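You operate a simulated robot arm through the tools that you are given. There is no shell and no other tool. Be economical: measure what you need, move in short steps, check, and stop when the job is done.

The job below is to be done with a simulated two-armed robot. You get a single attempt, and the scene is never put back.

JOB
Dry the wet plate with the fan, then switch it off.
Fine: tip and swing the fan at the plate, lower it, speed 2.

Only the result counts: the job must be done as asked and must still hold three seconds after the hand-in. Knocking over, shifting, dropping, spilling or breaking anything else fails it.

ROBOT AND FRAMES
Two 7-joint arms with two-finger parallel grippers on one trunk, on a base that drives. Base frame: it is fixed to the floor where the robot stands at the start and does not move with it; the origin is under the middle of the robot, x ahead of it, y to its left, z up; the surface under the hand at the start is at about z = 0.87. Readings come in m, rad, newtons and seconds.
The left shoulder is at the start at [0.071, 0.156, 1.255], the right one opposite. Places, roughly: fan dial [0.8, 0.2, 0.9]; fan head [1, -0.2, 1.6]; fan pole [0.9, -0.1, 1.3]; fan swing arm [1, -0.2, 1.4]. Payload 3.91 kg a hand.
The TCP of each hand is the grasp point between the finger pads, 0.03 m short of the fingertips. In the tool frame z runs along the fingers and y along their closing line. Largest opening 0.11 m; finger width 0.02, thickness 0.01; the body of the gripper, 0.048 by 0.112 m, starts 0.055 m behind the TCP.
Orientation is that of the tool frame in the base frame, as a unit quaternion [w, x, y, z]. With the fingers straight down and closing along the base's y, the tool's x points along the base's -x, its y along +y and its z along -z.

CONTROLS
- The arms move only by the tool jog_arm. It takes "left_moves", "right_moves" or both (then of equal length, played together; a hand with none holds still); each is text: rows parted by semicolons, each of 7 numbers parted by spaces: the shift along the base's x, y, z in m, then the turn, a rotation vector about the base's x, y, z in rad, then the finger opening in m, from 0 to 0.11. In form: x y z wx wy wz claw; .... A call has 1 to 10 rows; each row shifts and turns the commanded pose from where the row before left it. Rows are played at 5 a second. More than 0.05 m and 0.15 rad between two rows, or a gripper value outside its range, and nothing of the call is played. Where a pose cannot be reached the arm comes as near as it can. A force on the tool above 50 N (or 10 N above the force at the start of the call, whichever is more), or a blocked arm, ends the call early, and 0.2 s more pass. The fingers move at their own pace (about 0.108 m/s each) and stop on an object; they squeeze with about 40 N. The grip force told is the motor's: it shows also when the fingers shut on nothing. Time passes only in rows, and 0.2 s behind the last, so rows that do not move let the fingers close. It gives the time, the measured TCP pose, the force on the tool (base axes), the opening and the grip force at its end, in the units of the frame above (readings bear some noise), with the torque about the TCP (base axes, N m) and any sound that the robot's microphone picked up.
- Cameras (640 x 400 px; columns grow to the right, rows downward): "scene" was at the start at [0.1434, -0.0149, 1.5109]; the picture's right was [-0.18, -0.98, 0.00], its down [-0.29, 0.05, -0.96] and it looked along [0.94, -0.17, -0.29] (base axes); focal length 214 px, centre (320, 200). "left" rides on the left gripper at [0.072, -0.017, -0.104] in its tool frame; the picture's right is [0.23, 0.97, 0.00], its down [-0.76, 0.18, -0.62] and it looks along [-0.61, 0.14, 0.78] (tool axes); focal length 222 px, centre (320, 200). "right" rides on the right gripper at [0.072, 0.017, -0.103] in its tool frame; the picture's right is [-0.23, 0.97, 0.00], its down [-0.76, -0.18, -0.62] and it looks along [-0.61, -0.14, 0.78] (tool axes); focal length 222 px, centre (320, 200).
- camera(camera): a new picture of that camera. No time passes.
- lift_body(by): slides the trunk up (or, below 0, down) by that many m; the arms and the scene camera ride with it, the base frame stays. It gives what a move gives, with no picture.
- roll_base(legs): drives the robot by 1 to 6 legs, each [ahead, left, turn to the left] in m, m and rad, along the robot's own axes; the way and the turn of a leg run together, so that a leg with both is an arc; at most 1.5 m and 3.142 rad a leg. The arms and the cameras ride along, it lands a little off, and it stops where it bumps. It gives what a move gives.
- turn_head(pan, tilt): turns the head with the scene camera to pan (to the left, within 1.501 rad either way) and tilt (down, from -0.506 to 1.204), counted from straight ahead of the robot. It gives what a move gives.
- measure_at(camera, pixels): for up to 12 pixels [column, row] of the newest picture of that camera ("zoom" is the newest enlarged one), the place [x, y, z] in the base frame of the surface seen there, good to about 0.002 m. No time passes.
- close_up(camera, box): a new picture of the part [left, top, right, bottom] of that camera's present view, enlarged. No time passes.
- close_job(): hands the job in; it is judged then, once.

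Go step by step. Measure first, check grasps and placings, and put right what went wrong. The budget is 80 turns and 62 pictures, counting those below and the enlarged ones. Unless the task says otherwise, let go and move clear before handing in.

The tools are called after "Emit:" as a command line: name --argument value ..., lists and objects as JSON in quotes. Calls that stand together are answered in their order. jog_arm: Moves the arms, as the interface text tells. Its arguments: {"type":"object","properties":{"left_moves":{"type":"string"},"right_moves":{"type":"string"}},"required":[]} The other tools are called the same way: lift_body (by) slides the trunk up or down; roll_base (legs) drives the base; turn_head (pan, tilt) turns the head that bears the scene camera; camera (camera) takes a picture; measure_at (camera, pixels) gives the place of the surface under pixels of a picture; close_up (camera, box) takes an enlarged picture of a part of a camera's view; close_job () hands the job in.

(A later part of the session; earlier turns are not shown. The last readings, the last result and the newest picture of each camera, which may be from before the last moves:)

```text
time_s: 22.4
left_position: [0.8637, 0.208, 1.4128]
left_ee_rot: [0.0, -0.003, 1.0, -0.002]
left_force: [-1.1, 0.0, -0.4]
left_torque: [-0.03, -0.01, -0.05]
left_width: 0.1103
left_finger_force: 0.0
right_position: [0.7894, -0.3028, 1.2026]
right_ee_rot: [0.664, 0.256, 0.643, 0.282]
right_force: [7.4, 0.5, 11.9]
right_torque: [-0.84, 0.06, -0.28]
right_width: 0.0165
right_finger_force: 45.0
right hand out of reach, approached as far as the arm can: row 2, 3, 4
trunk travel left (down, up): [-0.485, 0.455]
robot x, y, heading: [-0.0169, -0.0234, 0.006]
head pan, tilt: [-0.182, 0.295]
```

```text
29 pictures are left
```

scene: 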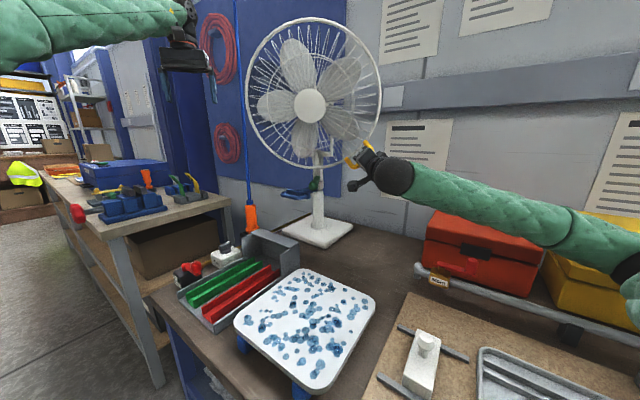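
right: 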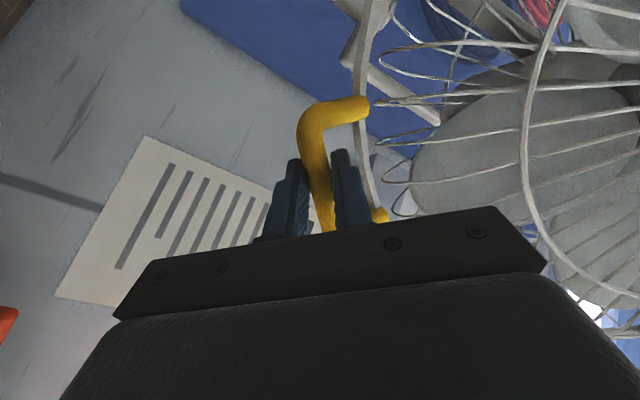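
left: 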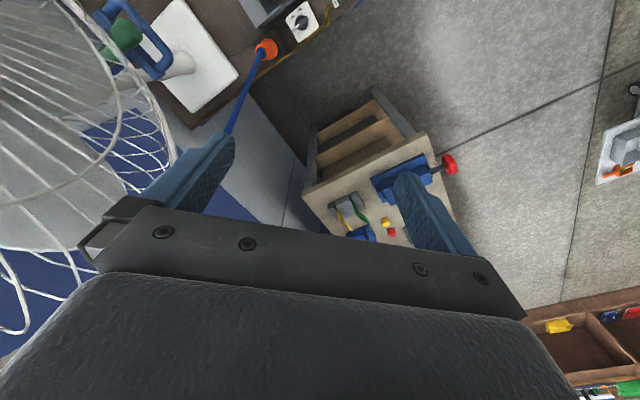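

The arm is at its limit in this shape, the hand being well above the shoulder. I'll let go, back off, raise the trunk by 0.2 and bring the hand back down to the same height for a better posture.

Emit:
jog_arm --right_moves "0 0 0 0 0 0 0.05;0 0 0 0 0 0 0.05;-0.04 0 0 0 0 0 0.06;-0.04 0 0 0 0 0 0.06;-0.04 0 0 0 0 0 0.06;-0.04 0 0 0 0 0 0.06;0 0 -0.04 0 0 0 0.06;0 0 -0.04 0 0 0 0.06"

Emit:
lift_body --by 0.2

Emit:
jog_arm --right_moves "0 0 -0.04 0 0 0 0.06;0 0 -0.04 0 0 0 0.06;0 0 -0.03 0 0 0 0.06;0 0 0 0 0 0 0.06"

Emit:
camera --camera "scene"

Emit:
camera --camera "right"

```text
time_s: 24.4
left_position: [0.8175, 0.2894, 1.4228]
left_ee_rot: [0.001, -0.046, 0.999, -0.007]
left_force: [-1.0, 0.7, -0.6]
left_torque: [-0.02, -0.08, -0.01]
left_width: 0.11
left_finger_force: 0.0
right_position: [0.6216, -0.2553, 1.206]
right_ee_rot: [0.676, 0.226, 0.634, 0.3]
right_force: [1.1, 0.7, -0.2]
right_torque: [0.02, -0.02, -0.05]
right_width: 0.0601
right_finger_force: 0.1
right hand out of reach, approached as far as the arm can: row 8
trunk travel left (down, up): [-0.485, 0.455]
robot x, y, heading: [-0.0302, -0.0376, 0.091]
head pan, tilt: [-0.182, 0.295]
stopped in row 8 (right hand): the arm was blocked; the commanded pose is now the measured one
```

```text
time_s: 26.5
left_position: [0.8201, 0.2384, 1.6246]
left_ee_rot: [0.006, -0.03, 1.0, 0.002]
left_force: [0.8, -0.2, -0.3]
left_torque: [0.01, 0.04, -0.03]
left_width: 0.1102
left_finger_force: 0.1
right_position: [0.6126, -0.2916, 1.3891]
right_ee_rot: [0.674, 0.242, 0.63, 0.299]
right_force: [0.2, 0.0, 0.8]
right_torque: [-0.03, -0.01, 0.0]
right_width: 0.0599
right_finger_force: 0.0
trunk travel left (down, up): [-0.685, 0.255]
robot x, y, heading: [-0.0299, -0.032, 0.062]
head pan, tilt: [-0.182, 0.295]
```

```text
time_s: 27.5
left_position: [0.8208, 0.2385, 1.6245]
left_ee_rot: [0.005, -0.031, 1.0, 0.003]
left_force: [-0.3, 0.5, -0.4]
left_torque: [-0.02, 0.05, -0.03]
left_width: 0.1099
left_finger_force: 0.0
right_position: [0.6123, -0.2902, 1.388]
right_ee_rot: [0.674, 0.242, 0.63, 0.299]
right_force: [-0.7, 0.0, 0.7]
right_torque: [0.0, 0.02, 0.02]
right_width: 0.0601
right_finger_force: 0.0
right hand out of reach, approached as far as the arm can: row 1, 2, 3
trunk travel left (down, up): [-0.685, 0.255]
robot x, y, heading: [-0.0313, -0.0337, 0.062]
head pan, tilt: [-0.182, 0.295]
```

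```text
28 pictures are left
```

scene: 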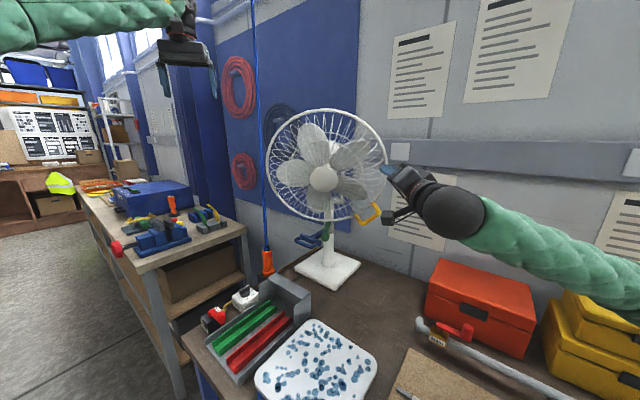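

```text
27 pictures are left
```

right: 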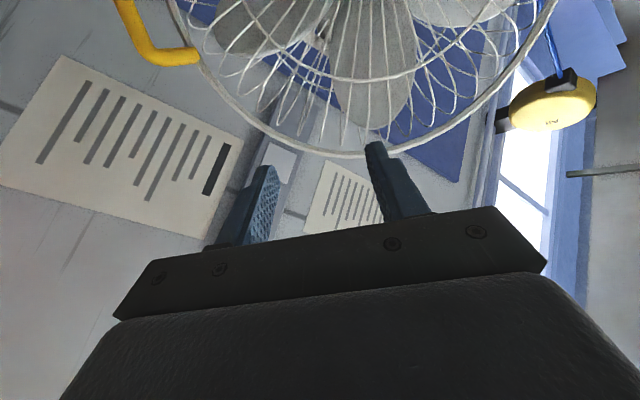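

The robot's heading shifted while the arm was blocked, so the right elbow likely met something to the right. I'll pan the head to look there.

Emit:
turn_head --pan -0.8 --tilt 0.6

Emit:
camera --camera "scene"

```text
time_s: 28.5
left_position: [0.8204, 0.2384, 1.6243]
left_ee_rot: [0.006, -0.03, 1.0, 0.003]
left_force: [-0.7, 0.4, -0.5]
left_torque: [0.01, 0.0, 0.01]
left_width: 0.1102
left_finger_force: 0.1
right_position: [0.6117, -0.2908, 1.3877]
right_ee_rot: [0.675, 0.242, 0.63, 0.298]
right_force: [-1.0, 0.6, -0.3]
right_torque: [-0.06, -0.02, -0.01]
right_width: 0.0598
right_finger_force: 0.0
trunk travel left (down, up): [-0.685, 0.255]
robot x, y, heading: [-0.0311, -0.0328, 0.06]
head pan, tilt: [-0.799, 0.6]
```

```text
26 pictures are left
```

scene: 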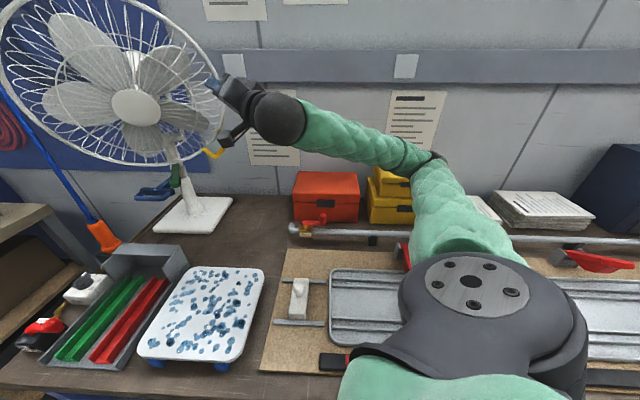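

Nothing looks disturbed on the bench, but the right elbow has folded low above the metal sheet. I'll straighten the base heading and unroll the hand to bring back the high-elbow posture.

Emit:
roll_base --legs '[[0, 0, -0.06]]'

Emit:
jog_arm --right_moves "-0.01 0 0.0 -0.13 0 0 0.06;-0.01 0 0.0 -0.13 0 0 0.06;-0.01 0 0 -0.13 0 0 0.06;0 0 0 -0.13 0 0 0.06;0 0 0 -0.13 0 0 0.06;0 0 0 -0.06 0 0 0.06;0 0 0 0 0 0 0.06"

Emit:
camera --camera "scene"

```text
time_s: 29.4
left_position: [0.836, 0.189, 1.6255]
left_ee_rot: [0.005, -0.001, 1.0, 0.002]
left_force: [0.1, 0.6, 1.1]
left_torque: [-0.01, -0.02, 0.01]
left_width: 0.1101
left_finger_force: 0.0
right_position: [0.5958, -0.3279, 1.3886]
right_ee_rot: [0.684, 0.259, 0.623, 0.278]
right_force: [0.1, -0.5, -0.8]
right_torque: [0.03, -0.01, -0.02]
right_width: 0.0598
right_finger_force: 0.1
trunk travel left (down, up): [-0.685, 0.255]
robot x, y, heading: [-0.0293, -0.0316, 0.0]
head pan, tilt: [-0.799, 0.6]
```

```text
time_s: 31.0
left_position: [0.8369, 0.1887, 1.6251]
left_ee_rot: [0.005, -0.001, 1.0, 0.002]
left_force: [-0.1, -0.9, -0.8]
left_torque: [0.01, -0.01, -0.01]
left_width: 0.11
left_finger_force: 0.0
right_position: [0.5945, -0.334, 1.3994]
right_ee_rot: [0.731, 0.005, 0.681, 0.045]
right_force: [0.3, 0.0, -0.6]
right_torque: [0.02, -0.04, -0.05]
right_width: 0.0599
right_finger_force: 0.0
right hand out of reach, approached as far as the arm can: row 1, 2, 3
trunk travel left (down, up): [-0.685, 0.255]
robot x, y, heading: [-0.03, -0.0375, -0.001]
head pan, tilt: [-0.799, 0.6]
```

```text
25 pictures are left
```

scene: 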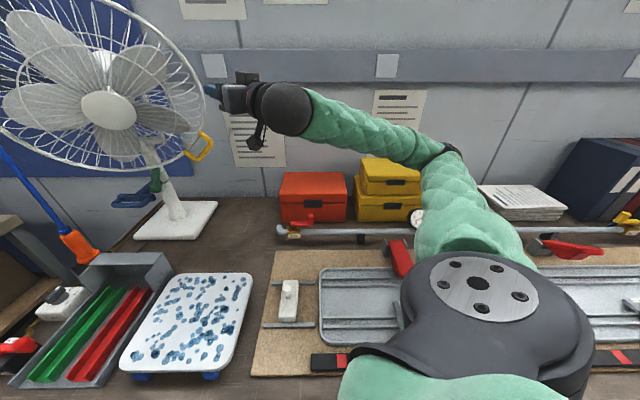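

I'll measure where the elbow and the forearm are, as well as the tools below them.

Emit:
measure_at --camera "scene" --pixels '[[435, 155], [440, 185], [400, 150], [290, 105], [470, 240], [478, 285], [340, 232], [400, 255], [205, 145], [192, 158], [107, 110], [88, 110]]'

```text
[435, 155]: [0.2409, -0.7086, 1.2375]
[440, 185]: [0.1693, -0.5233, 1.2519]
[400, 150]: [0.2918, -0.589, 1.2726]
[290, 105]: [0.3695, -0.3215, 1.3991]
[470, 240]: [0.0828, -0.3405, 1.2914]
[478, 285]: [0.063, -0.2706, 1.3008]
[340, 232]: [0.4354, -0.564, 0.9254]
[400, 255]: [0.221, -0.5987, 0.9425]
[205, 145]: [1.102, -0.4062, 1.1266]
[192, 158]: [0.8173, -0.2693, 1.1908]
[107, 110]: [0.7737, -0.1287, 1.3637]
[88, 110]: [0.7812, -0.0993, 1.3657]
```

The elbow sticks out sideways at [0.24, -0.70, 1.24], so the wrist is bent hard. I'll drive back 0.12 to straighten the arm, then move the hand in front of the yellow bar again.

Emit:
roll_base --legs '[[-0.12, 0, 0]]'

Emit:
jog_arm --right_moves "0.02 0.004 -0.03 0 0 0 0.06;0.02 0.004 -0.03 0 0 0 0.06;0.03 0.004 -0.03 0 0 0 0.06;0.03 0.005 -0.03 0 0 0 0.06;0.03 0.005 -0.03 0 0 0 0.06;0.03 0.005 -0.03 0 0 0 0.06;0.03 0.005 -0.02 0 0 0 0.06;0 0 0 0 0 0 0.06"

Emit:
turn_head --pan -0.3 --tilt 0.35

Emit:
camera --camera "scene"

```text
time_s: 32.2
left_position: [0.7145, 0.1865, 1.6247]
left_ee_rot: [0.006, -0.001, 1.0, 0.003]
left_force: [0.0, 0.5, 0.5]
left_torque: [-0.01, 0.02, 0.0]
left_width: 0.11
left_finger_force: 0.0
right_position: [0.4726, -0.3338, 1.3993]
right_ee_rot: [0.731, 0.007, 0.681, 0.044]
right_force: [-0.5, -0.9, -0.3]
right_torque: [-0.04, 0.0, -0.02]
right_width: 0.0599
right_finger_force: 0.0
trunk travel left (down, up): [-0.685, 0.255]
robot x, y, heading: [-0.1492, -0.0289, 0.006]
head pan, tilt: [-0.799, 0.6]
```

```text
time_s: 34.0
left_position: [0.7071, 0.1835, 1.6308]
left_ee_rot: [0.008, 0.001, 1.0, 0.003]
left_force: [-0.9, 0.1, -0.7]
left_torque: [-0.02, 0.03, -0.02]
left_width: 0.1099
left_finger_force: 0.1
right_position: [0.5055, -0.3377, 1.3497]
right_ee_rot: [0.738, -0.009, 0.673, 0.046]
right_force: [0.7, -0.6, -0.4]
right_torque: [-0.01, 0.0, -0.01]
right_width: 0.0599
right_finger_force: 0.0
right hand out of reach, approached as far as the arm can: row 2, 3, 4, 5, 6, 7
trunk travel left (down, up): [-0.685, 0.255]
robot x, y, heading: [-0.1543, -0.0341, -0.006]
head pan, tilt: [-0.799, 0.6]
```

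```text
time_s: 34.9
left_position: [0.7031, 0.1849, 1.6315]
left_ee_rot: [0.01, 0.002, 1.0, 0.003]
left_force: [0.2, -0.9, 0.2]
left_torque: [-0.02, 0.0, 0.0]
left_width: 0.1101
left_finger_force: 0.1
right_position: [0.5017, -0.3365, 1.348]
right_ee_rot: [0.737, -0.01, 0.674, 0.047]
right_force: [-0.1, 0.5, -0.5]
right_torque: [-0.04, -0.01, 0.02]
right_width: 0.0599
right_finger_force: 0.1
trunk travel left (down, up): [-0.685, 0.255]
robot x, y, heading: [-0.153, -0.0334, -0.004]
head pan, tilt: [-0.3, 0.351]
```

```text
24 pictures are left
```

scene: 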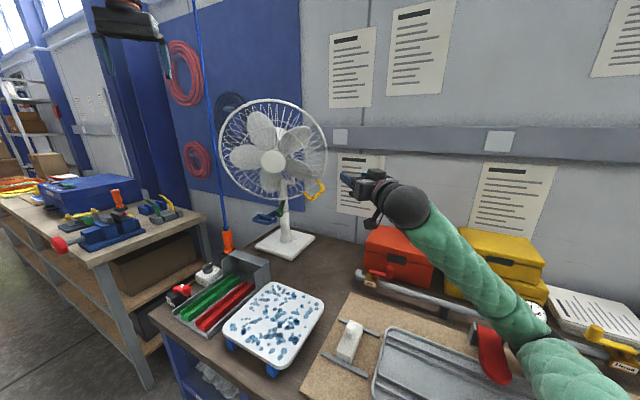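

The wrist still limits. I'll try turning the hand to the left (yaw), in line with the forearm, to free the wrist.

Emit:
jog_arm --right_moves "0 0 0 0 0 0.15 0.06;0 0 0 0 0 0.15 0.06;0 -0.01 0 0 0 0.15 0.06;0 -0.01 0 0 0 0.15 0.06;0.02 -0.01 -0.02 0 0 0 0.06;0.02 -0.01 -0.03 0 0 0 0.06;0.02 0 -0.03 0 0 0 0.06;0 0 0 0 0 0 0.06"

```text
time_s: 36.7
left_position: [0.7135, 0.1862, 1.6252]
left_ee_rot: [0.006, 0.0, 1.0, 0.002]
left_force: [-0.1, 0.6, -0.7]
left_torque: [-0.02, -0.06, 0.01]
left_width: 0.1098
left_finger_force: 0.0
right_position: [0.5737, -0.37, 1.2616]
right_ee_rot: [0.686, -0.195, 0.652, 0.258]
right_force: [0.2, -1.0, 1.0]
right_torque: [0.0, -0.01, -0.04]
right_width: 0.0602
right_finger_force: 0.1
trunk travel left (down, up): [-0.685, 0.255]
robot x, y, heading: [-0.1513, -0.0325, 0.002]
head pan, tilt: [-0.3, 0.351]
```

The wrist is free now, with the hand pointing about 37° left of ahead. I'll enlarge and measure the yellow loop from here.

Emit:
close_up --camera "scene" --box '[210, 90, 410, 240]'

Emit:
camera --camera "right"

```text
2.67 times, centred on (310, 165) of scene
```

zoom: 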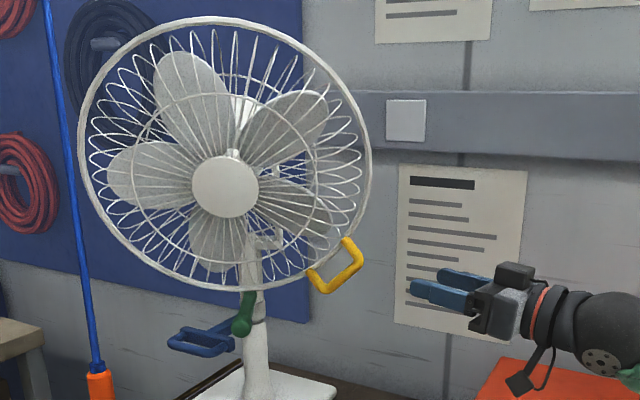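

```text
22 pictures are left
```

right: 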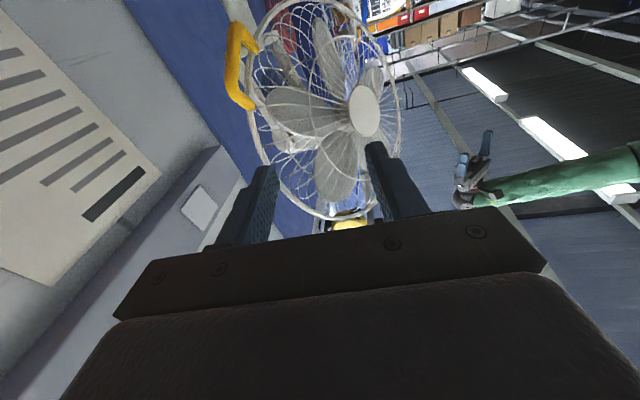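

Emit:
measure_at --camera "zoom" --pixels '[[318, 282], [325, 288], [340, 276], [355, 262], [352, 247], [310, 273], [225, 187], [200, 187], [250, 187], [225, 165], [225, 210], [242, 315]]'

Emit:
measure_at --camera "right" --pixels '[[230, 70], [235, 35], [245, 105], [255, 48], [365, 110]]'

```text
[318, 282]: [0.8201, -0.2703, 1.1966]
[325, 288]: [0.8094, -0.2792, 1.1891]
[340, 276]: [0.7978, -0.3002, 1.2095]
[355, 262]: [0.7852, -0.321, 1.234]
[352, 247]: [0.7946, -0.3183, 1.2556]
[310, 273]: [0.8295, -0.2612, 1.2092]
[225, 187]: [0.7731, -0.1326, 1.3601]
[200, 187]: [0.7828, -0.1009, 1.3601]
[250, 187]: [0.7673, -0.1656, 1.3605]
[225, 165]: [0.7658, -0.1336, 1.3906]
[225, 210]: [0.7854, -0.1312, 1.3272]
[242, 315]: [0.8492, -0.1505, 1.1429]
```

```text
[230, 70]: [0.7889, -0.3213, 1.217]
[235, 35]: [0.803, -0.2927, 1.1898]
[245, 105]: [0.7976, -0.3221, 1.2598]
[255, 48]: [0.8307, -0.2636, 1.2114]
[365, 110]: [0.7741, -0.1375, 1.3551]
```

Tilt is about 17° and heading 166.5°; the bar's middle is about [0.803, -0.303, 1.211]. I'll line up along the hand's pointing direction, 0.08 short of the bar.

Emit:
jog_arm --right_moves "0.041 0.002 -0.014 0 0 0 0.06;0.041 0.003 -0.014 0 0 0 0.06;0.041 0.007 -0.014 0 0 0 0.06;0.041 0.007 -0.014 0 0 0 0.06;0 0 0 0 0 0 0.06"

Emit:
camera --camera "right"

```text
time_s: 37.9
left_position: [0.7126, 0.1873, 1.6255]
left_ee_rot: [0.007, 0.0, 1.0, 0.003]
left_force: [0.5, -0.4, 0.5]
left_torque: [-0.01, -0.05, 0.01]
left_width: 0.1099
left_finger_force: 0.0
right_position: [0.7373, -0.3505, 1.2057]
right_ee_rot: [0.686, -0.194, 0.652, 0.258]
right_force: [-0.8, 1.1, 0.2]
right_torque: [-0.04, 0.02, -0.03]
right_width: 0.0601
right_finger_force: 0.1
trunk travel left (down, up): [-0.685, 0.255]
robot x, y, heading: [-0.1475, -0.0351, -0.002]
head pan, tilt: [-0.3, 0.351]
```

```text
21 pictures are left
```

right: 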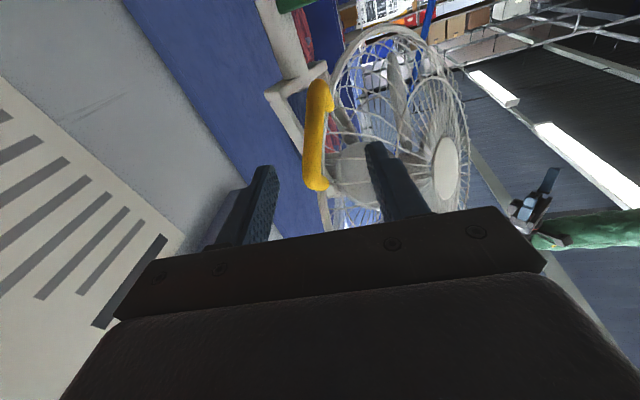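

The bar at (315,135) is between the fingers, seen edge-on. I'll advance 0.075 along the pointing direction and close.

Emit:
jog_arm --right_moves "0.03 0.0226 0.003 0 0 0 0.06;0.028 0.021 0.002 0 0 0 0.06;0 0 0 0 0 0 0.06;0 0 0 0 0 0 0.005;0 0 0 0 0 0 0.005;0 0 0 0 0 0 0.005"

Emit:
camera --camera "right"

```text
time_s: 39.3
left_position: [0.7147, 0.1858, 1.6248]
left_ee_rot: [0.006, 0.0, 1.0, 0.002]
left_force: [0.2, -0.2, -0.6]
left_torque: [-0.03, 0.0, -0.03]
left_width: 0.1102
left_finger_force: 0.1
right_position: [0.7957, -0.3066, 1.2118]
right_ee_rot: [0.686, -0.194, 0.652, 0.258]
right_force: [-1.9, -2.8, -2.1]
right_torque: [1.64, -0.37, 0.42]
right_width: 0.022
right_finger_force: 44.7
trunk travel left (down, up): [-0.685, 0.255]
robot x, y, heading: [-0.1522, -0.0344, -0.003]
head pan, tilt: [-0.3, 0.351]
```

```text
20 pictures are left
```

right: 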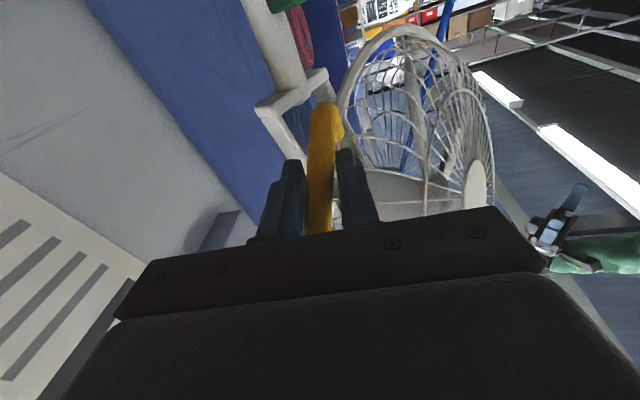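

Gripped again. I'll carry on the arc by 10°, turning the hand with it.

Emit:
jog_arm --right_moves "0.009 -0.0021 -0.0055 -0.01 -0.0424 0 0.005;0.009 -0.0021 -0.0055 -0.01 -0.0424 0 0.005;0.0095 -0.0023 -0.0047 -0.01 -0.0424 0 0.005;0.0095 -0.0023 -0.0047 -0.01 -0.0424 0 0.005;0 0 0 0 0 0 0.005"

```text
time_s: 40.5
left_position: [0.7156, 0.187, 1.6243]
left_ee_rot: [0.005, 0.0, 1.0, 0.002]
left_force: [0.4, 0.2, 0.1]
left_torque: [0.01, 0.02, 0.03]
left_width: 0.1102
left_finger_force: 0.0
right_position: [0.8336, -0.3156, 1.1914]
right_ee_rot: [0.734, -0.23, 0.596, 0.228]
right_force: [2.4, 1.7, 0.7]
right_torque: [1.33, -0.15, 0.72]
right_width: 0.0211
right_finger_force: 45.7
trunk travel left (down, up): [-0.685, 0.255]
robot x, y, heading: [-0.1488, -0.0305, -0.0]
head pan, tilt: [-0.3, 0.351]
```

Smooth, with small forces. I'll go on by another 15° on the same arc.

Emit:
jog_arm --right_moves "0.0098 -0.0024 -0.0039 -0.01 -0.0424 0 0.005;0.0098 -0.0024 -0.0038 -0.01 -0.0424 0 0.005;0.0101 -0.0024 -0.003 -0.01 -0.0424 0 0.005;0.0101 -0.0024 -0.0029 -0.01 -0.0424 0 0.005;0.0103 -0.0025 -0.0021 -0.01 -0.0424 0 0.005;0.0103 -0.0025 -0.002 -0.01 -0.0424 0 0.005;0 0 0 0 0 0 0.005"

Emit:
close_up --camera "scene" --box '[190, 90, 390, 240]'

```text
time_s: 42.1
left_position: [0.7075, 0.1834, 1.6288]
left_ee_rot: [0.008, 0.001, 1.0, 0.003]
left_force: [0.2, 0.6, 0.4]
left_torque: [0.0, 0.03, 0.04]
left_width: 0.11
left_finger_force: 0.0
right_position: [0.8875, -0.3374, 1.1777]
right_ee_rot: [0.799, -0.277, 0.503, 0.178]
right_force: [-33.5, -30.5, 17.0]
right_torque: [1.02, 0.51, 1.54]
right_width: 0.0272
right_finger_force: 44.8
trunk travel left (down, up): [-0.685, 0.255]
robot x, y, heading: [-0.1514, -0.0375, -0.001]
head pan, tilt: [-0.3, 0.351]
```

```text
2.67 times, centred on (290, 165) of scene
```

zoom: 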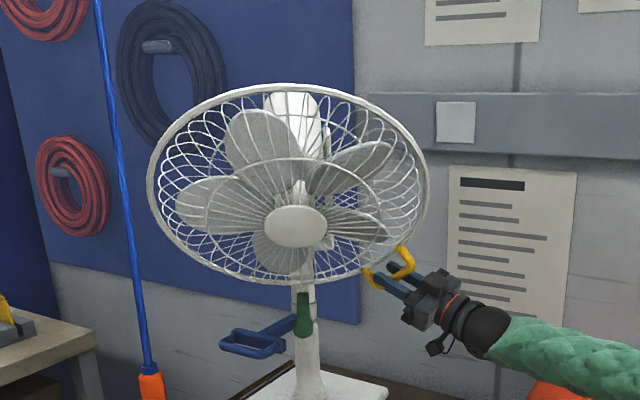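

The head is strongly tipped now, but the force rose to about 45 N, which may be the tilt stop. I'll measure the hub disc.

Emit:
measure_at --camera "zoom" --pixels '[[295, 226], [275, 226], [315, 226], [295, 212], [295, 240], [270, 222], [320, 232], [290, 88], [380, 280], [405, 258], [260, 278], [300, 318]]'

```text
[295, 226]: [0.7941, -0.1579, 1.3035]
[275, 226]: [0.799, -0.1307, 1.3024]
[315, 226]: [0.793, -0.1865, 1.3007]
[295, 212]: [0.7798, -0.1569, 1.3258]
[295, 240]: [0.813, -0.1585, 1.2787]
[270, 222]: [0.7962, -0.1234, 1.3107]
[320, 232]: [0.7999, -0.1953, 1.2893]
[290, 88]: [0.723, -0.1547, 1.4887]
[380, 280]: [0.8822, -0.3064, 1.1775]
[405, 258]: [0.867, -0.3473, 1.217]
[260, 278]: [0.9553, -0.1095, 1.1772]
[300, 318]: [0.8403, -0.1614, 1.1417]
```

Tilt is now about 35° and the heading about 173°; the axis would meet the bench near x = 0.25, beyond the plate, so the head must go lower and the swing back a bit. I'll check how much pole is left below the collar.

Emit:
close_up --camera "scene" --box '[245, 170, 345, 270]'

Emit:
measure_at --camera "zoom" --pixels '[[260, 125], [260, 60], [262, 170], [262, 200], [262, 260], [262, 300], [255, 95], [120, 175], [255, 30], [262, 220]]'

```text
4.00 times, centred on (295, 220) of scene
```

zoom: 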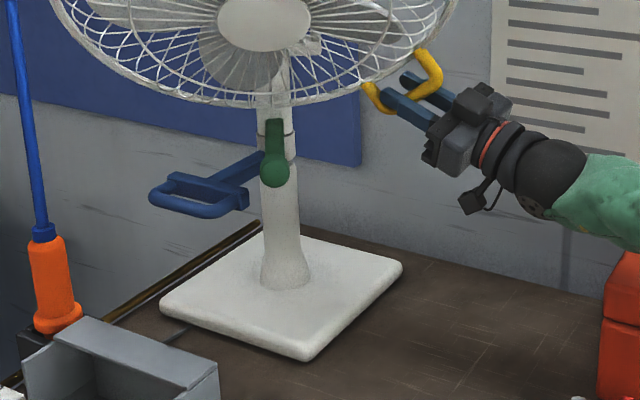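

```text
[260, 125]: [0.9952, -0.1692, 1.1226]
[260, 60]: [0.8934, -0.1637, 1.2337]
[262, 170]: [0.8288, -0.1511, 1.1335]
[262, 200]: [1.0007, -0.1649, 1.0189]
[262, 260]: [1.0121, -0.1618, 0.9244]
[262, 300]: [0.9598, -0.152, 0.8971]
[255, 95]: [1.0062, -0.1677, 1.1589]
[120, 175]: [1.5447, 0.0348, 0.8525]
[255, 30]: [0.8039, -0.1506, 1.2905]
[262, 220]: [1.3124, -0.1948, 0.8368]
```

The blue bracket now sits near the thick sleeve (top about z 1.05). I'll try pulling down a further 0.03 with the trunk and read the force.

Emit:
lift_body --by -0.03

Emit:
close_up --camera "scene" --box '[190, 90, 390, 240]'

Emit:
measure_at --camera "zoom" --pixels '[[295, 216], [275, 216], [315, 216], [295, 202], [295, 230], [295, 226], [245, 340], [300, 305], [380, 275], [405, 250]]'

```text
time_s: 42.5
left_position: [0.711, 0.185, 1.618]
left_ee_rot: [0.008, 0.001, 1.0, 0.003]
left_force: [0.1, -0.8, -0.3]
left_torque: [-0.01, 0.04, 0.0]
left_width: 0.11
left_finger_force: 0.1
right_position: [0.8877, -0.335, 1.1771]
right_ee_rot: [0.802, -0.277, 0.498, 0.179]
right_force: [-37.6, -13.9, 14.0]
right_torque: [0.75, 0.35, 3.26]
right_width: 0.0274
right_finger_force: 44.9
trunk travel left (down, up): [-0.677, 0.263]
robot x, y, heading: [-0.1495, -0.0314, -0.007]
head pan, tilt: [-0.3, 0.351]
stopped: the force on the tool passed its limit at 62 N (the readings are from after the stop); the commanded pose is now the measured one
```

```text
2.67 times, centred on (290, 165) of scene
```

zoom: 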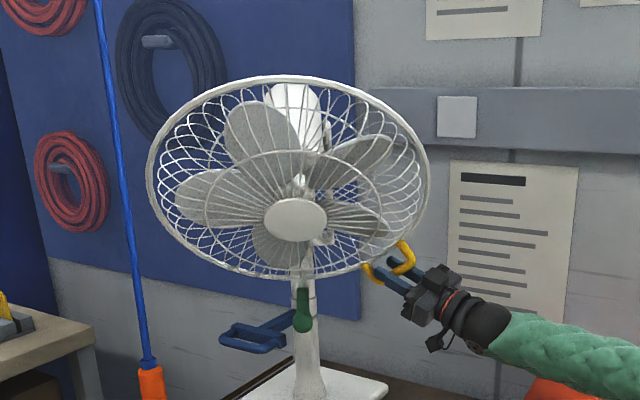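

```text
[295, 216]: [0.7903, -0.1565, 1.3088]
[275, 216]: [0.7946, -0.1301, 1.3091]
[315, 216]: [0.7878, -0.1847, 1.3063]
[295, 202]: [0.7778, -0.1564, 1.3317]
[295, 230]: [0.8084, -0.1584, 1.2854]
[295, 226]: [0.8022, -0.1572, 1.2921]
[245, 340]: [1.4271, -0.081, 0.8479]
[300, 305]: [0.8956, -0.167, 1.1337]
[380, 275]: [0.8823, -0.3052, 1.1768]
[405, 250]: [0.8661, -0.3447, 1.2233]
```

Both the downward pull and the tilt met stops: tilt about 34°, hub at z 1.308. I'll release the yellow loop and test the height stop and fix the swing with the green knob; first open and back away, taking the pitch off the hand.

Emit:
jog_arm --right_moves "0 0 0 0 0 0 0.06;0 0 0 0 0 0 0.06;-0.025 -0.022 -0.012 0 0 0 0.06;-0.035 -0.031 -0.012 0 0 0 0.06;-0.035 -0.02 0 0.025 0.106 0 0.06;-0.035 0.01 0.01 0.025 0.106 0 0.03;-0.035 0.02 0.01 0.025 0.106 0 0;0 0.04 0.01 0.025 0.106 0 0;0 0.04 0 0 0 0 0;0 0 0 0 0 0 0"

Emit:
camera --camera "scene"

Emit:
camera --camera "right"

```text
time_s: 44.7
left_position: [0.7135, 0.1854, 1.6184]
left_ee_rot: [0.006, 0.0, 1.0, 0.003]
left_force: [-0.1, 0.1, 0.2]
left_torque: [-0.01, -0.03, 0.0]
left_width: 0.1101
left_finger_force: 0.0
right_position: [0.7254, -0.296, 1.1773]
right_ee_rot: [0.689, -0.192, 0.649, 0.257]
right_force: [-0.4, -0.5, -0.8]
right_torque: [-0.01, 0.02, 0.02]
right_width: 0.0
right_finger_force: 38.0
trunk travel left (down, up): [-0.677, 0.263]
robot x, y, heading: [-0.1509, -0.0371, -0.002]
head pan, tilt: [-0.3, 0.351]
```

```text
16 pictures are left
```

scene: 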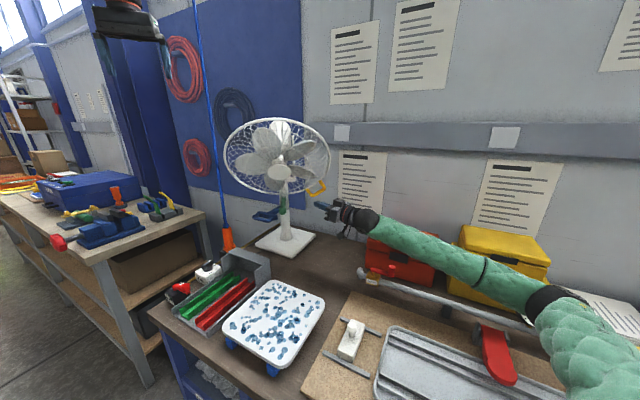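

```text
15 pictures are left
```

right: 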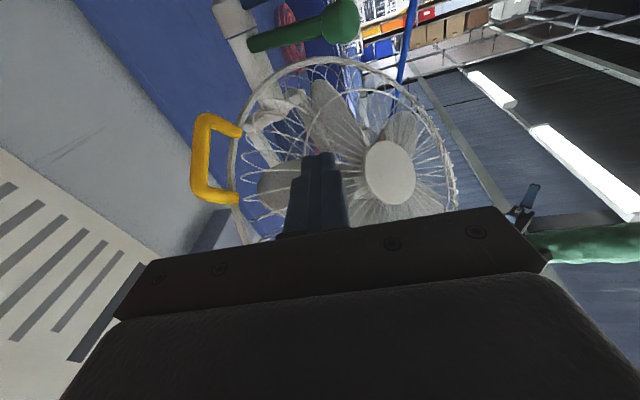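

I'll measure the hub and the green knob from these pictures.

Emit:
measure_at --camera "right" --pixels '[[340, 25], [335, 8], [290, 35], [255, 42], [388, 172], [370, 172], [408, 172], [388, 150], [388, 195], [245, 22]]'

Emit:
measure_at --camera "scene" --pixels '[[286, 178], [276, 178], [296, 178], [286, 170], [286, 186], [284, 208], [275, 325], [210, 270], [208, 268]]'

```text
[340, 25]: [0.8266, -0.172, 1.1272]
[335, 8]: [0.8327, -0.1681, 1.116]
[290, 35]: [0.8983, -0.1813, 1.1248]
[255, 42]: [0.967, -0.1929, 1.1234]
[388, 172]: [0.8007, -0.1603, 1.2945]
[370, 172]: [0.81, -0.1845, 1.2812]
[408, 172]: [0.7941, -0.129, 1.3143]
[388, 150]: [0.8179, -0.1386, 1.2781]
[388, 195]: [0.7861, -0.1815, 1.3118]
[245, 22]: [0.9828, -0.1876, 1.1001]
```

```text
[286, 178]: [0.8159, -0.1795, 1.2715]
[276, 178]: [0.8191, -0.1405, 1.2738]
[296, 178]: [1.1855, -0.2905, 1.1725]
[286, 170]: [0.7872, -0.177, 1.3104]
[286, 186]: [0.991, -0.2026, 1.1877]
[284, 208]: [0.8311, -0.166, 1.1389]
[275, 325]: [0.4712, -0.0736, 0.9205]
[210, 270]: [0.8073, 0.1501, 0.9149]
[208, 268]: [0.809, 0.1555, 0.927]
```

Heading is 171° and tilt 36°; sideways the axis passes over the plate, but it lands near x = 0.28, beyond its near edge, so more lowering would help. I'll set the closed fingers on the green knob and press down with the trunk.

Emit:
jog_arm --right_moves "0.02 0.036 0.003 0 0 0 0;0.02 0.036 0.003 0 0 0 0;0.033 0.026 0.003 0 0 0 0;0.033 0.026 0 0 0 0 0;0 0 0 0 0 0 0"

Emit:
lift_body --by -0.06

Emit:
camera --camera "scene"

```text
time_s: 45.9
left_position: [0.7141, 0.1848, 1.6186]
left_ee_rot: [0.006, -0.001, 1.0, 0.003]
left_force: [-0.5, -0.5, -0.6]
left_torque: [0.01, -0.03, 0.02]
left_width: 0.1098
left_finger_force: 0.1
right_position: [0.8328, -0.1714, 1.1873]
right_ee_rot: [0.69, -0.192, 0.649, 0.258]
right_force: [-0.2, -0.4, 0.0]
right_torque: [0.0, 0.01, -0.02]
right_width: 0.0
right_finger_force: 37.9
trunk travel left (down, up): [-0.677, 0.263]
robot x, y, heading: [-0.152, -0.0347, -0.0]
head pan, tilt: [-0.3, 0.351]
```

```text
time_s: 46.7
left_position: [0.7153, 0.1877, 1.5671]
left_ee_rot: [0.005, 0.0, 1.0, 0.002]
left_force: [0.4, 0.1, 0.3]
left_torque: [-0.01, 0.05, -0.03]
left_width: 0.11
left_finger_force: 0.0
right_position: [0.8341, -0.1718, 1.1506]
right_ee_rot: [0.695, -0.194, 0.642, 0.259]
right_force: [-8.3, 1.9, 7.2]
right_torque: [0.09, -0.03, 0.12]
right_width: 0.0
right_finger_force: 37.9
trunk travel left (down, up): [-0.628, 0.312]
robot x, y, heading: [-0.1506, -0.0332, -0.003]
head pan, tilt: [-0.3, 0.351]
stopped: the force on the tool passed its limit at 61 N (the readings are from after the stop); the commanded pose is now the measured one
```

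```text
14 pictures are left
```

scene: 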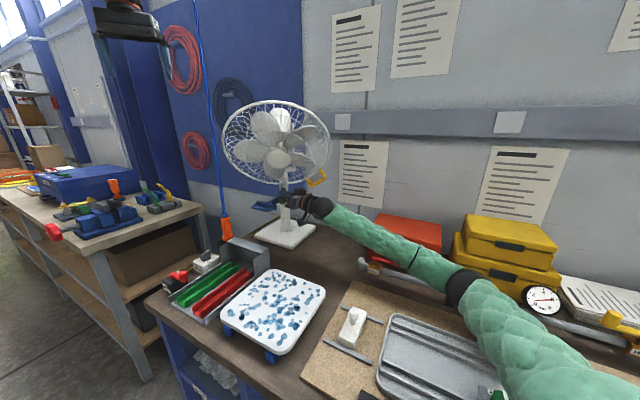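

The height stop is truly reached (the knob gave only about 0.01 more). I'll withdraw the right hand, raise the trunk for elbow clearance, drive 0.1 ahead, and bring the left hand over the dial.

Emit:
jog_arm --right_moves "0 0 0.008 0 0 0 0;-0.035 -0.027 0.005 0 0 0 0;-0.035 -0.027 0 0 0 0 0;-0.035 -0.027 0 0 0 0 0;-0.035 -0.027 0 0 0 0 0;-0.035 -0.03 0 0 0 0 0;-0.03 -0.03 0 0 0 0 0"

Emit:
lift_body --by 0.12

Emit:
roll_base --legs '[[0.1, 0, 0]]'

Emit:
jog_arm --left_moves "0 0 -0.05 0 0 -0.14 0.08;0 0 -0.05 0 0 -0.14 0.08;0 0 -0.05 0 0 -0.14 0.08;0 0 -0.05 0 0 -0.14 0.08;0 0 -0.05 0 0 -0.14 0.08;0 0 -0.05 0 0 -0.14 0.08;0 0 -0.05 0 0 0 0.08;0 0 -0.05 0 0 0 0.08;0 0 -0.05 0 0 0 0.08;0 0 0 0 0 0 0.06"

Emit:
camera --camera "left"

```text
time_s: 48.5
left_position: [0.7289, 0.311, 1.5722]
left_ee_rot: [0.007, -0.053, 0.999, 0.003]
left_force: [1.5, -1.6, -2.5]
left_torque: [0.15, 0.14, -0.04]
left_width: 0.1101
left_finger_force: 0.0
right_position: [0.7019, -0.2194, 1.1734]
right_ee_rot: [0.683, -0.229, 0.628, 0.294]
right_force: [-0.4, 1.4, 2.6]
right_torque: [-0.13, 0.11, -0.1]
right_width: 0.0001
right_finger_force: 38.0
trunk travel left (down, up): [-0.628, 0.312]
robot x, y, heading: [-0.0882, -0.0023, 0.103]
head pan, tilt: [-0.3, 0.351]
stopped in row 7 (right hand): the arm was blocked; the commanded pose is now the measured one
```

```text
time_s: 50.0
left_position: [0.7315, 0.3052, 1.6912]
left_ee_rot: [0.007, -0.058, 0.998, 0.003]
left_force: [0.4, 0.0, -0.2]
left_torque: [0.02, 0.01, 0.0]
left_width: 0.11
left_finger_force: 0.0
right_position: [0.707, -0.2263, 1.2876]
right_ee_rot: [0.68, -0.231, 0.628, 0.3]
right_force: [0.2, -1.1, 0.2]
right_torque: [0.0, 0.0, -0.01]
right_width: 0.0
right_finger_force: 37.7
trunk travel left (down, up): [-0.748, 0.192]
robot x, y, heading: [-0.0952, -0.0109, 0.115]
head pan, tilt: [-0.3, 0.351]
```

```text
time_s: 51.1
left_position: [0.7988, 0.312, 1.687]
left_ee_rot: [0.006, -0.059, 0.998, 0.005]
left_force: [0.8, -0.9, -0.9]
left_torque: [0.01, 0.07, -0.02]
left_width: 0.1102
left_finger_force: 0.1
right_position: [0.7665, -0.2112, 1.2882]
right_ee_rot: [0.68, -0.236, 0.623, 0.306]
right_force: [-15.7, 0.7, -2.6]
right_torque: [0.01, -0.14, 0.29]
right_width: 0.0
right_finger_force: 37.5
trunk travel left (down, up): [-0.748, 0.192]
robot x, y, heading: [-0.0289, 0.0004, 0.115]
head pan, tilt: [-0.3, 0.351]
stopped in leg 1: the force on the tool passed its limit at 165 N (the readings are from after the stop); the commanded pose is now the measured one
```

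```text
time_s: 53.3
left_position: [0.7458, 0.2882, 1.2968]
left_ee_rot: [0.008, 0.35, 0.937, 0.001]
left_force: [0.2, -0.4, -0.7]
left_torque: [0.0, -0.01, 0.01]
left_width: 0.0598
left_finger_force: 0.1
left hand out of reach, approached as far as the arm can: row 6, 7, 9
right_position: [0.7666, -0.2121, 1.2896]
right_ee_rot: [0.68, -0.236, 0.623, 0.305]
right_force: [-8.7, -2.0, -1.8]
right_torque: [-0.03, -0.05, 0.13]
right_width: 0.0002
right_finger_force: 37.6
trunk travel left (down, up): [-0.748, 0.192]
robot x, y, heading: [-0.031, -0.0008, 0.113]
head pan, tilt: [-0.3, 0.351]
```

```text
13 pictures are left
```

left: 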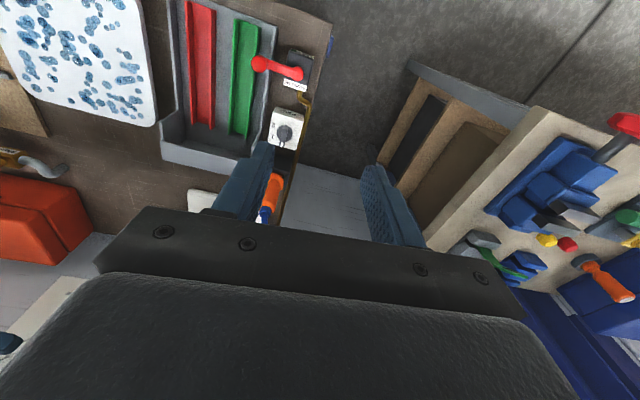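

The right arm was blocked in retreat and then the hand bumped the fan cage while driving. I must look at the state of things before anything else.

Emit:
camera --camera "scene"

```text
12 pictures are left
```

scene: 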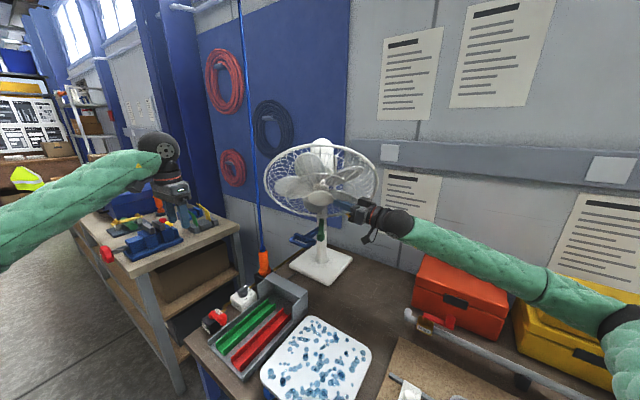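

The fan stands upright and its foot is in place; the right hand touches the cage's right side. I'll drive back 0.1 to free it, then measure.

Emit:
roll_base --legs '[[-0.1, 0, 0]]'

Emit:
camera --camera "scene"

Emit:
measure_at --camera "scene" --pixels '[[310, 345], [450, 290], [560, 310], [240, 300]]'

```text
time_s: 54.4
left_position: [0.6477, 0.2753, 1.2983]
left_ee_rot: [0.008, 0.351, 0.936, 0.001]
left_force: [-0.4, -0.1, 1.3]
left_torque: [-0.01, 0.03, 0.0]
left_width: 0.0599
left_finger_force: 0.0
right_position: [0.6671, -0.2235, 1.2899]
right_ee_rot: [0.681, -0.236, 0.623, 0.305]
right_force: [0.0, 0.0, 0.4]
right_torque: [-0.01, 0.0, 0.02]
right_width: 0.0001
right_finger_force: 37.8
trunk travel left (down, up): [-0.748, 0.192]
robot x, y, heading: [-0.1277, -0.0164, 0.115]
head pan, tilt: [-0.3, 0.351]
```

```text
11 pictures are left
```

scene: 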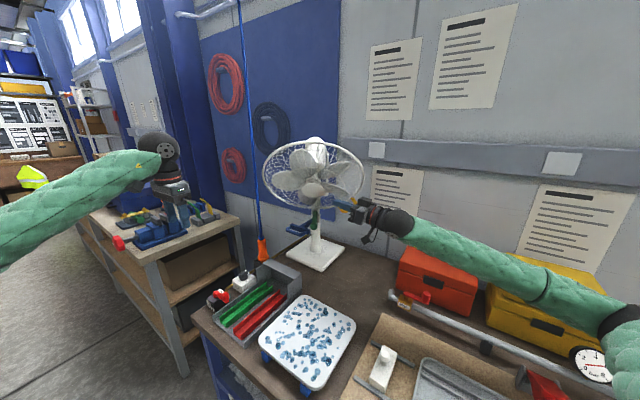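

```text
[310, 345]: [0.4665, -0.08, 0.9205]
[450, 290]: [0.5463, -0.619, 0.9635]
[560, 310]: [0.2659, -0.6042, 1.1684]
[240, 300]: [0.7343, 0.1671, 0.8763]
```

I'll measure the hub disc now, and the elbow.

Emit:
measure_at --camera "scene" --pixels '[[312, 190], [305, 190], [319, 190], [312, 186], [312, 194], [318, 212], [316, 245], [312, 140], [265, 170], [360, 175], [600, 320], [560, 290]]'

Emit:
close_up --camera "scene" --box '[250, 120, 400, 270]'

```text
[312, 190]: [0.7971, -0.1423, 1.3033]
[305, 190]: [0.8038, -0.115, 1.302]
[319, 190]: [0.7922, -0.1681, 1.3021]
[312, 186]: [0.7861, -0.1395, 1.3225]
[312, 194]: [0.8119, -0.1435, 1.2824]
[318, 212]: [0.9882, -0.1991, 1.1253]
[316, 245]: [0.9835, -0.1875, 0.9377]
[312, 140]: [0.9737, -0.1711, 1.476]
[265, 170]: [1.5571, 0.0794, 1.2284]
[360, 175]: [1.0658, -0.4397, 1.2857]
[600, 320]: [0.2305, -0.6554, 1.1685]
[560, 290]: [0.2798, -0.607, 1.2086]
```

```text
2.67 times, centred on (325, 195) of scene
```

zoom: 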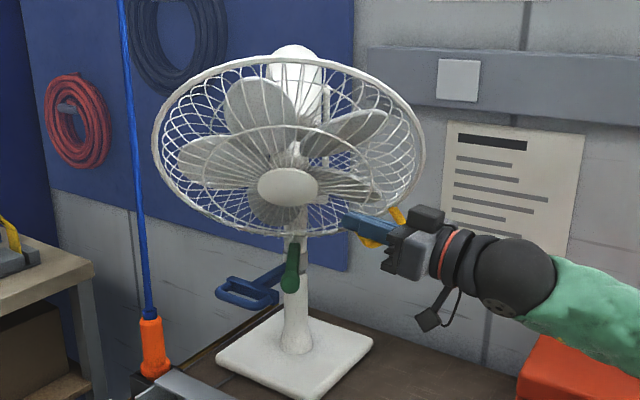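

Heading is now 167.7° and tilt about 34°, with the foot unmoved – good. With the trunk higher, I'll move the right hand away to the right and back in small steps.

Emit:
jog_arm --right_moves "-0.01 -0.03 0 0 0 0 0;-0.01 -0.03 0 0 0 0 0;-0.01 -0.03 0 0 0 0 0;-0.01 -0.03 0.01 0 0 0 0;0 0 0 0 0 0 0"

```text
time_s: 55.6
left_position: [0.6495, 0.2762, 1.2959]
left_ee_rot: [0.007, 0.35, 0.937, 0.001]
left_force: [-0.3, 0.3, 0.8]
left_torque: [-0.05, 0.0, -0.02]
left_width: 0.06
left_finger_force: 0.1
right_position: [0.6272, -0.3446, 1.2982]
right_ee_rot: [0.68, -0.235, 0.624, 0.304]
right_force: [0.5, -1.4, -0.2]
right_torque: [-0.01, 0.0, 0.04]
right_width: 0.0001
right_finger_force: 37.8
trunk travel left (down, up): [-0.748, 0.192]
robot x, y, heading: [-0.1308, -0.0154, 0.113]
head pan, tilt: [-0.3, 0.351]
```

Clear. A bit further for the right hand, then drive 0.09 ahead.

Emit:
jog_arm --right_moves "-0.015 -0.03 0 0 0 0 0;-0.015 -0.03 0 0 0 0 0;-0.015 -0.02 0 0 0 0 0;0 0 0 0 0 0 0"

Emit:
roll_base --legs '[[0.09, 0, 0]]'

```text
time_s: 56.6
left_position: [0.6479, 0.2757, 1.2964]
left_ee_rot: [0.007, 0.351, 0.936, 0.001]
left_force: [-0.1, -0.1, -0.5]
left_torque: [0.01, -0.02, -0.01]
left_width: 0.0598
left_finger_force: 0.0
right_position: [0.5835, -0.4252, 1.2978]
right_ee_rot: [0.68, -0.236, 0.623, 0.305]
right_force: [0.1, 0.4, 0.2]
right_torque: [0.0, 0.0, -0.07]
right_width: 0.0001
right_finger_force: 37.9
trunk travel left (down, up): [-0.748, 0.192]
robot x, y, heading: [-0.1299, -0.0142, 0.11]
head pan, tilt: [-0.3, 0.351]
```

```text
time_s: 57.7
left_position: [0.7373, 0.2844, 1.2967]
left_ee_rot: [0.007, 0.351, 0.936, 0.001]
left_force: [0.2, -0.3, -0.3]
left_torque: [0.03, -0.04, -0.01]
left_width: 0.0598
left_finger_force: 0.0
right_position: [0.6735, -0.4136, 1.2986]
right_ee_rot: [0.68, -0.235, 0.624, 0.305]
right_force: [0.2, 0.0, 0.2]
right_torque: [0.01, 0.0, 0.03]
right_width: 0.0
right_finger_force: 37.5
trunk travel left (down, up): [-0.748, 0.192]
robot x, y, heading: [-0.0405, -0.0069, 0.115]
head pan, tilt: [-0.3, 0.351]
```

Now I'll lower the left hand and bring it over the dial at [0.819, 0.163], yaw aligned with the knob's bar.

Emit:
jog_arm --left_moves "0 0 -0.048 0 0 -0.07 0.06;0 0 -0.048 0 0 -0.07 0.06;0 0 -0.048 0 0 0 0.06;0 0 -0.048 0 0 0 0.06;0.02 -0.03 -0.045 0 0 0 0.06;0.02 -0.03 0 0 0 0 0.06;0.02 -0.03 0 0 0 0 0.06;0.022 -0.031 0 0 0 0 0.06;0 0 0 0 0 0 0.06"

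Emit:
camera --camera "left"

```text
refused: row 5 steps farther than a row can; nothing moved
```

```text
9 pictures are left
```

left: 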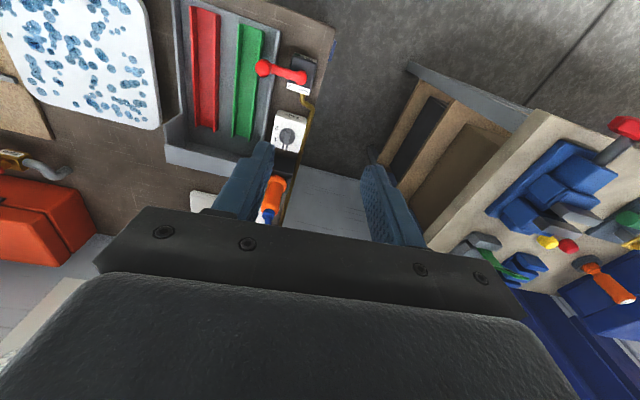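

Row 5 was too long, so nothing moved; I resend it with shorter rows.

Emit:
jog_arm --left_moves "0 0 -0.048 0 0 -0.07 0.06;0 0 -0.048 0 0 -0.07 0.06;0 0 -0.048 0 0 0 0.06;0 0 -0.048 0 0 0 0.06;0 0 -0.045 0 0 0 0.06;0.02 -0.03 0 0 0 0 0.06;0.02 -0.03 0 0 0 0 0.06;0.02 -0.03 0 0 0 0 0.06;0.022 -0.031 0 0 0 0 0.06;0 0 0 0 0 0 0.06"

Emit:
camera --camera "left"

```text
time_s: 59.9
left_position: [0.8197, 0.1654, 1.1554]
left_ee_rot: [0.008, 0.35, 0.937, 0.001]
left_force: [0.6, -0.3, 0.4]
left_torque: [0.02, 0.01, 0.04]
left_width: 0.0601
left_finger_force: 0.2
left hand out of reach, approached as far as the arm can: row 1, 2
right_position: [0.6707, -0.4139, 1.2996]
right_ee_rot: [0.681, -0.236, 0.623, 0.305]
right_force: [0.1, -0.3, 0.3]
right_torque: [-0.03, 0.0, -0.01]
right_width: 0.0
right_finger_force: 37.3
trunk travel left (down, up): [-0.748, 0.192]
robot x, y, heading: [-0.0358, -0.0016, 0.12]
head pan, tilt: [-0.3, 0.351]
```

```text
8 pictures are left
```

left: 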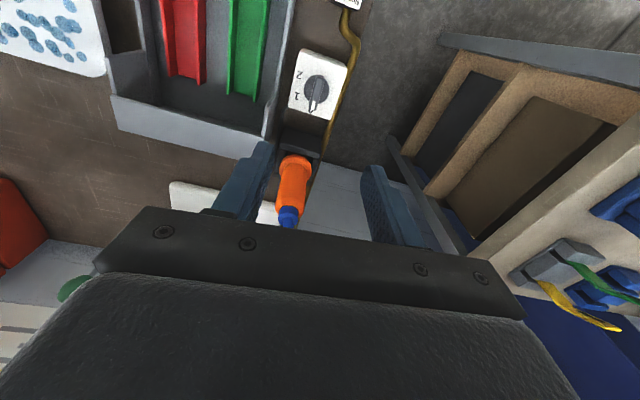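

The left wrist can't yaw beyond -41°, so I'll turn the dial by pushing its bar with the closed fingertips instead. I measure the knob precisely in this picture.

Emit:
close_up --camera "left" --box '[280, 40, 360, 130]'

```text
4.44 times, centred on (320, 85) of left
```

zoom: 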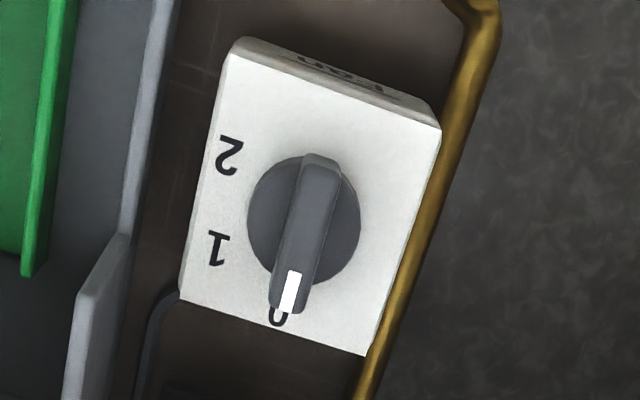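

Emit:
measure_at --camera "zoom" --pixels '[[320, 165], [290, 295], [305, 230], [278, 315], [216, 248], [228, 155], [262, 230], [350, 230], [288, 220], [325, 225], [440, 130], [365, 350]]'

```text
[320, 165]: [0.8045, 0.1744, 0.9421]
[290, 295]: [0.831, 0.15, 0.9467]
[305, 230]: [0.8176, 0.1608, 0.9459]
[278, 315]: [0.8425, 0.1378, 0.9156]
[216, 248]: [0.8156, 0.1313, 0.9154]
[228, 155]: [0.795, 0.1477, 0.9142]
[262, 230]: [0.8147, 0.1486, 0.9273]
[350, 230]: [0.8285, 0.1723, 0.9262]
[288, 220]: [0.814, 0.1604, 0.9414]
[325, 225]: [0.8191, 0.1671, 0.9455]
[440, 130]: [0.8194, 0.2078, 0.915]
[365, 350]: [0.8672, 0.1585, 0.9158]
```

The dial centre is [0.818, 0.163], with 0, 1, 2 at -45°, -94°, -146°. I'll close the left fingers and set the tip beside the bar on its anticlockwise side, just above the disc.

Emit:
jog_arm --left_moves "0.0125 0.003 0 0 0 0 0.03;0.0125 0.003 0 0 0 0 0;0 0 -0.045 0 0 0 0;0 0 -0.045 0 0 0 0;0 0 -0.045 0 0 0 0;0 0 -0.04 0 0 0 0;0 0 -0.017 0 0 0 0;0 0 0 0 0 0 0"

```text
time_s: 61.7
left_position: [0.8326, 0.1681, 1.0207]
left_ee_rot: [0.008, 0.348, 0.937, 0.002]
left_force: [0.3, 0.0, 0.7]
left_torque: [0.01, -0.03, -0.02]
left_width: 0.0
left_finger_force: 37.8
left hand out of reach, approached as far as the arm can: row 2, 6, 7
right_position: [0.6731, -0.4137, 1.2979]
right_ee_rot: [0.681, -0.235, 0.623, 0.306]
right_force: [0.5, -0.2, 0.4]
right_torque: [0.02, -0.01, -0.03]
right_width: 0.0
right_finger_force: 37.9
trunk travel left (down, up): [-0.748, 0.192]
robot x, y, heading: [-0.0395, -0.0043, 0.114]
head pan, tilt: [-0.3, 0.351]
```

Again the yaw limits the reach, so I'll turn the left hand back to yaw 0 and then go to the start spot beside the bar.

Emit:
jog_arm --left_moves "0.002 0 0 0 0 0.143 0;0.002 0 0 0 0 0.143 0;0.002 0 0 0 0 0.143 0;0.002 0 0 0 0 0.143 0;0.003 0.001 0 0 0 0.143 0;0 0 0 0 0 0 0;0 0 0 0 0 0 0"

```text
time_s: 63.3
left_position: [0.8427, 0.1686, 1.021]
left_ee_rot: [0.007, 0.0, 1.0, 0.003]
left_force: [-0.6, 0.3, -0.2]
left_torque: [0.0, -0.01, -0.02]
left_width: 0.0001
left_finger_force: 37.7
right_position: [0.672, -0.4137, 1.2997]
right_ee_rot: [0.68, -0.236, 0.623, 0.305]
right_force: [-0.4, -0.2, 0.4]
right_torque: [0.03, -0.01, 0.01]
right_width: 0.0
right_finger_force: 37.0
trunk travel left (down, up): [-0.748, 0.192]
robot x, y, heading: [-0.0404, -0.0044, 0.116]
head pan, tilt: [-0.3, 0.351]
```

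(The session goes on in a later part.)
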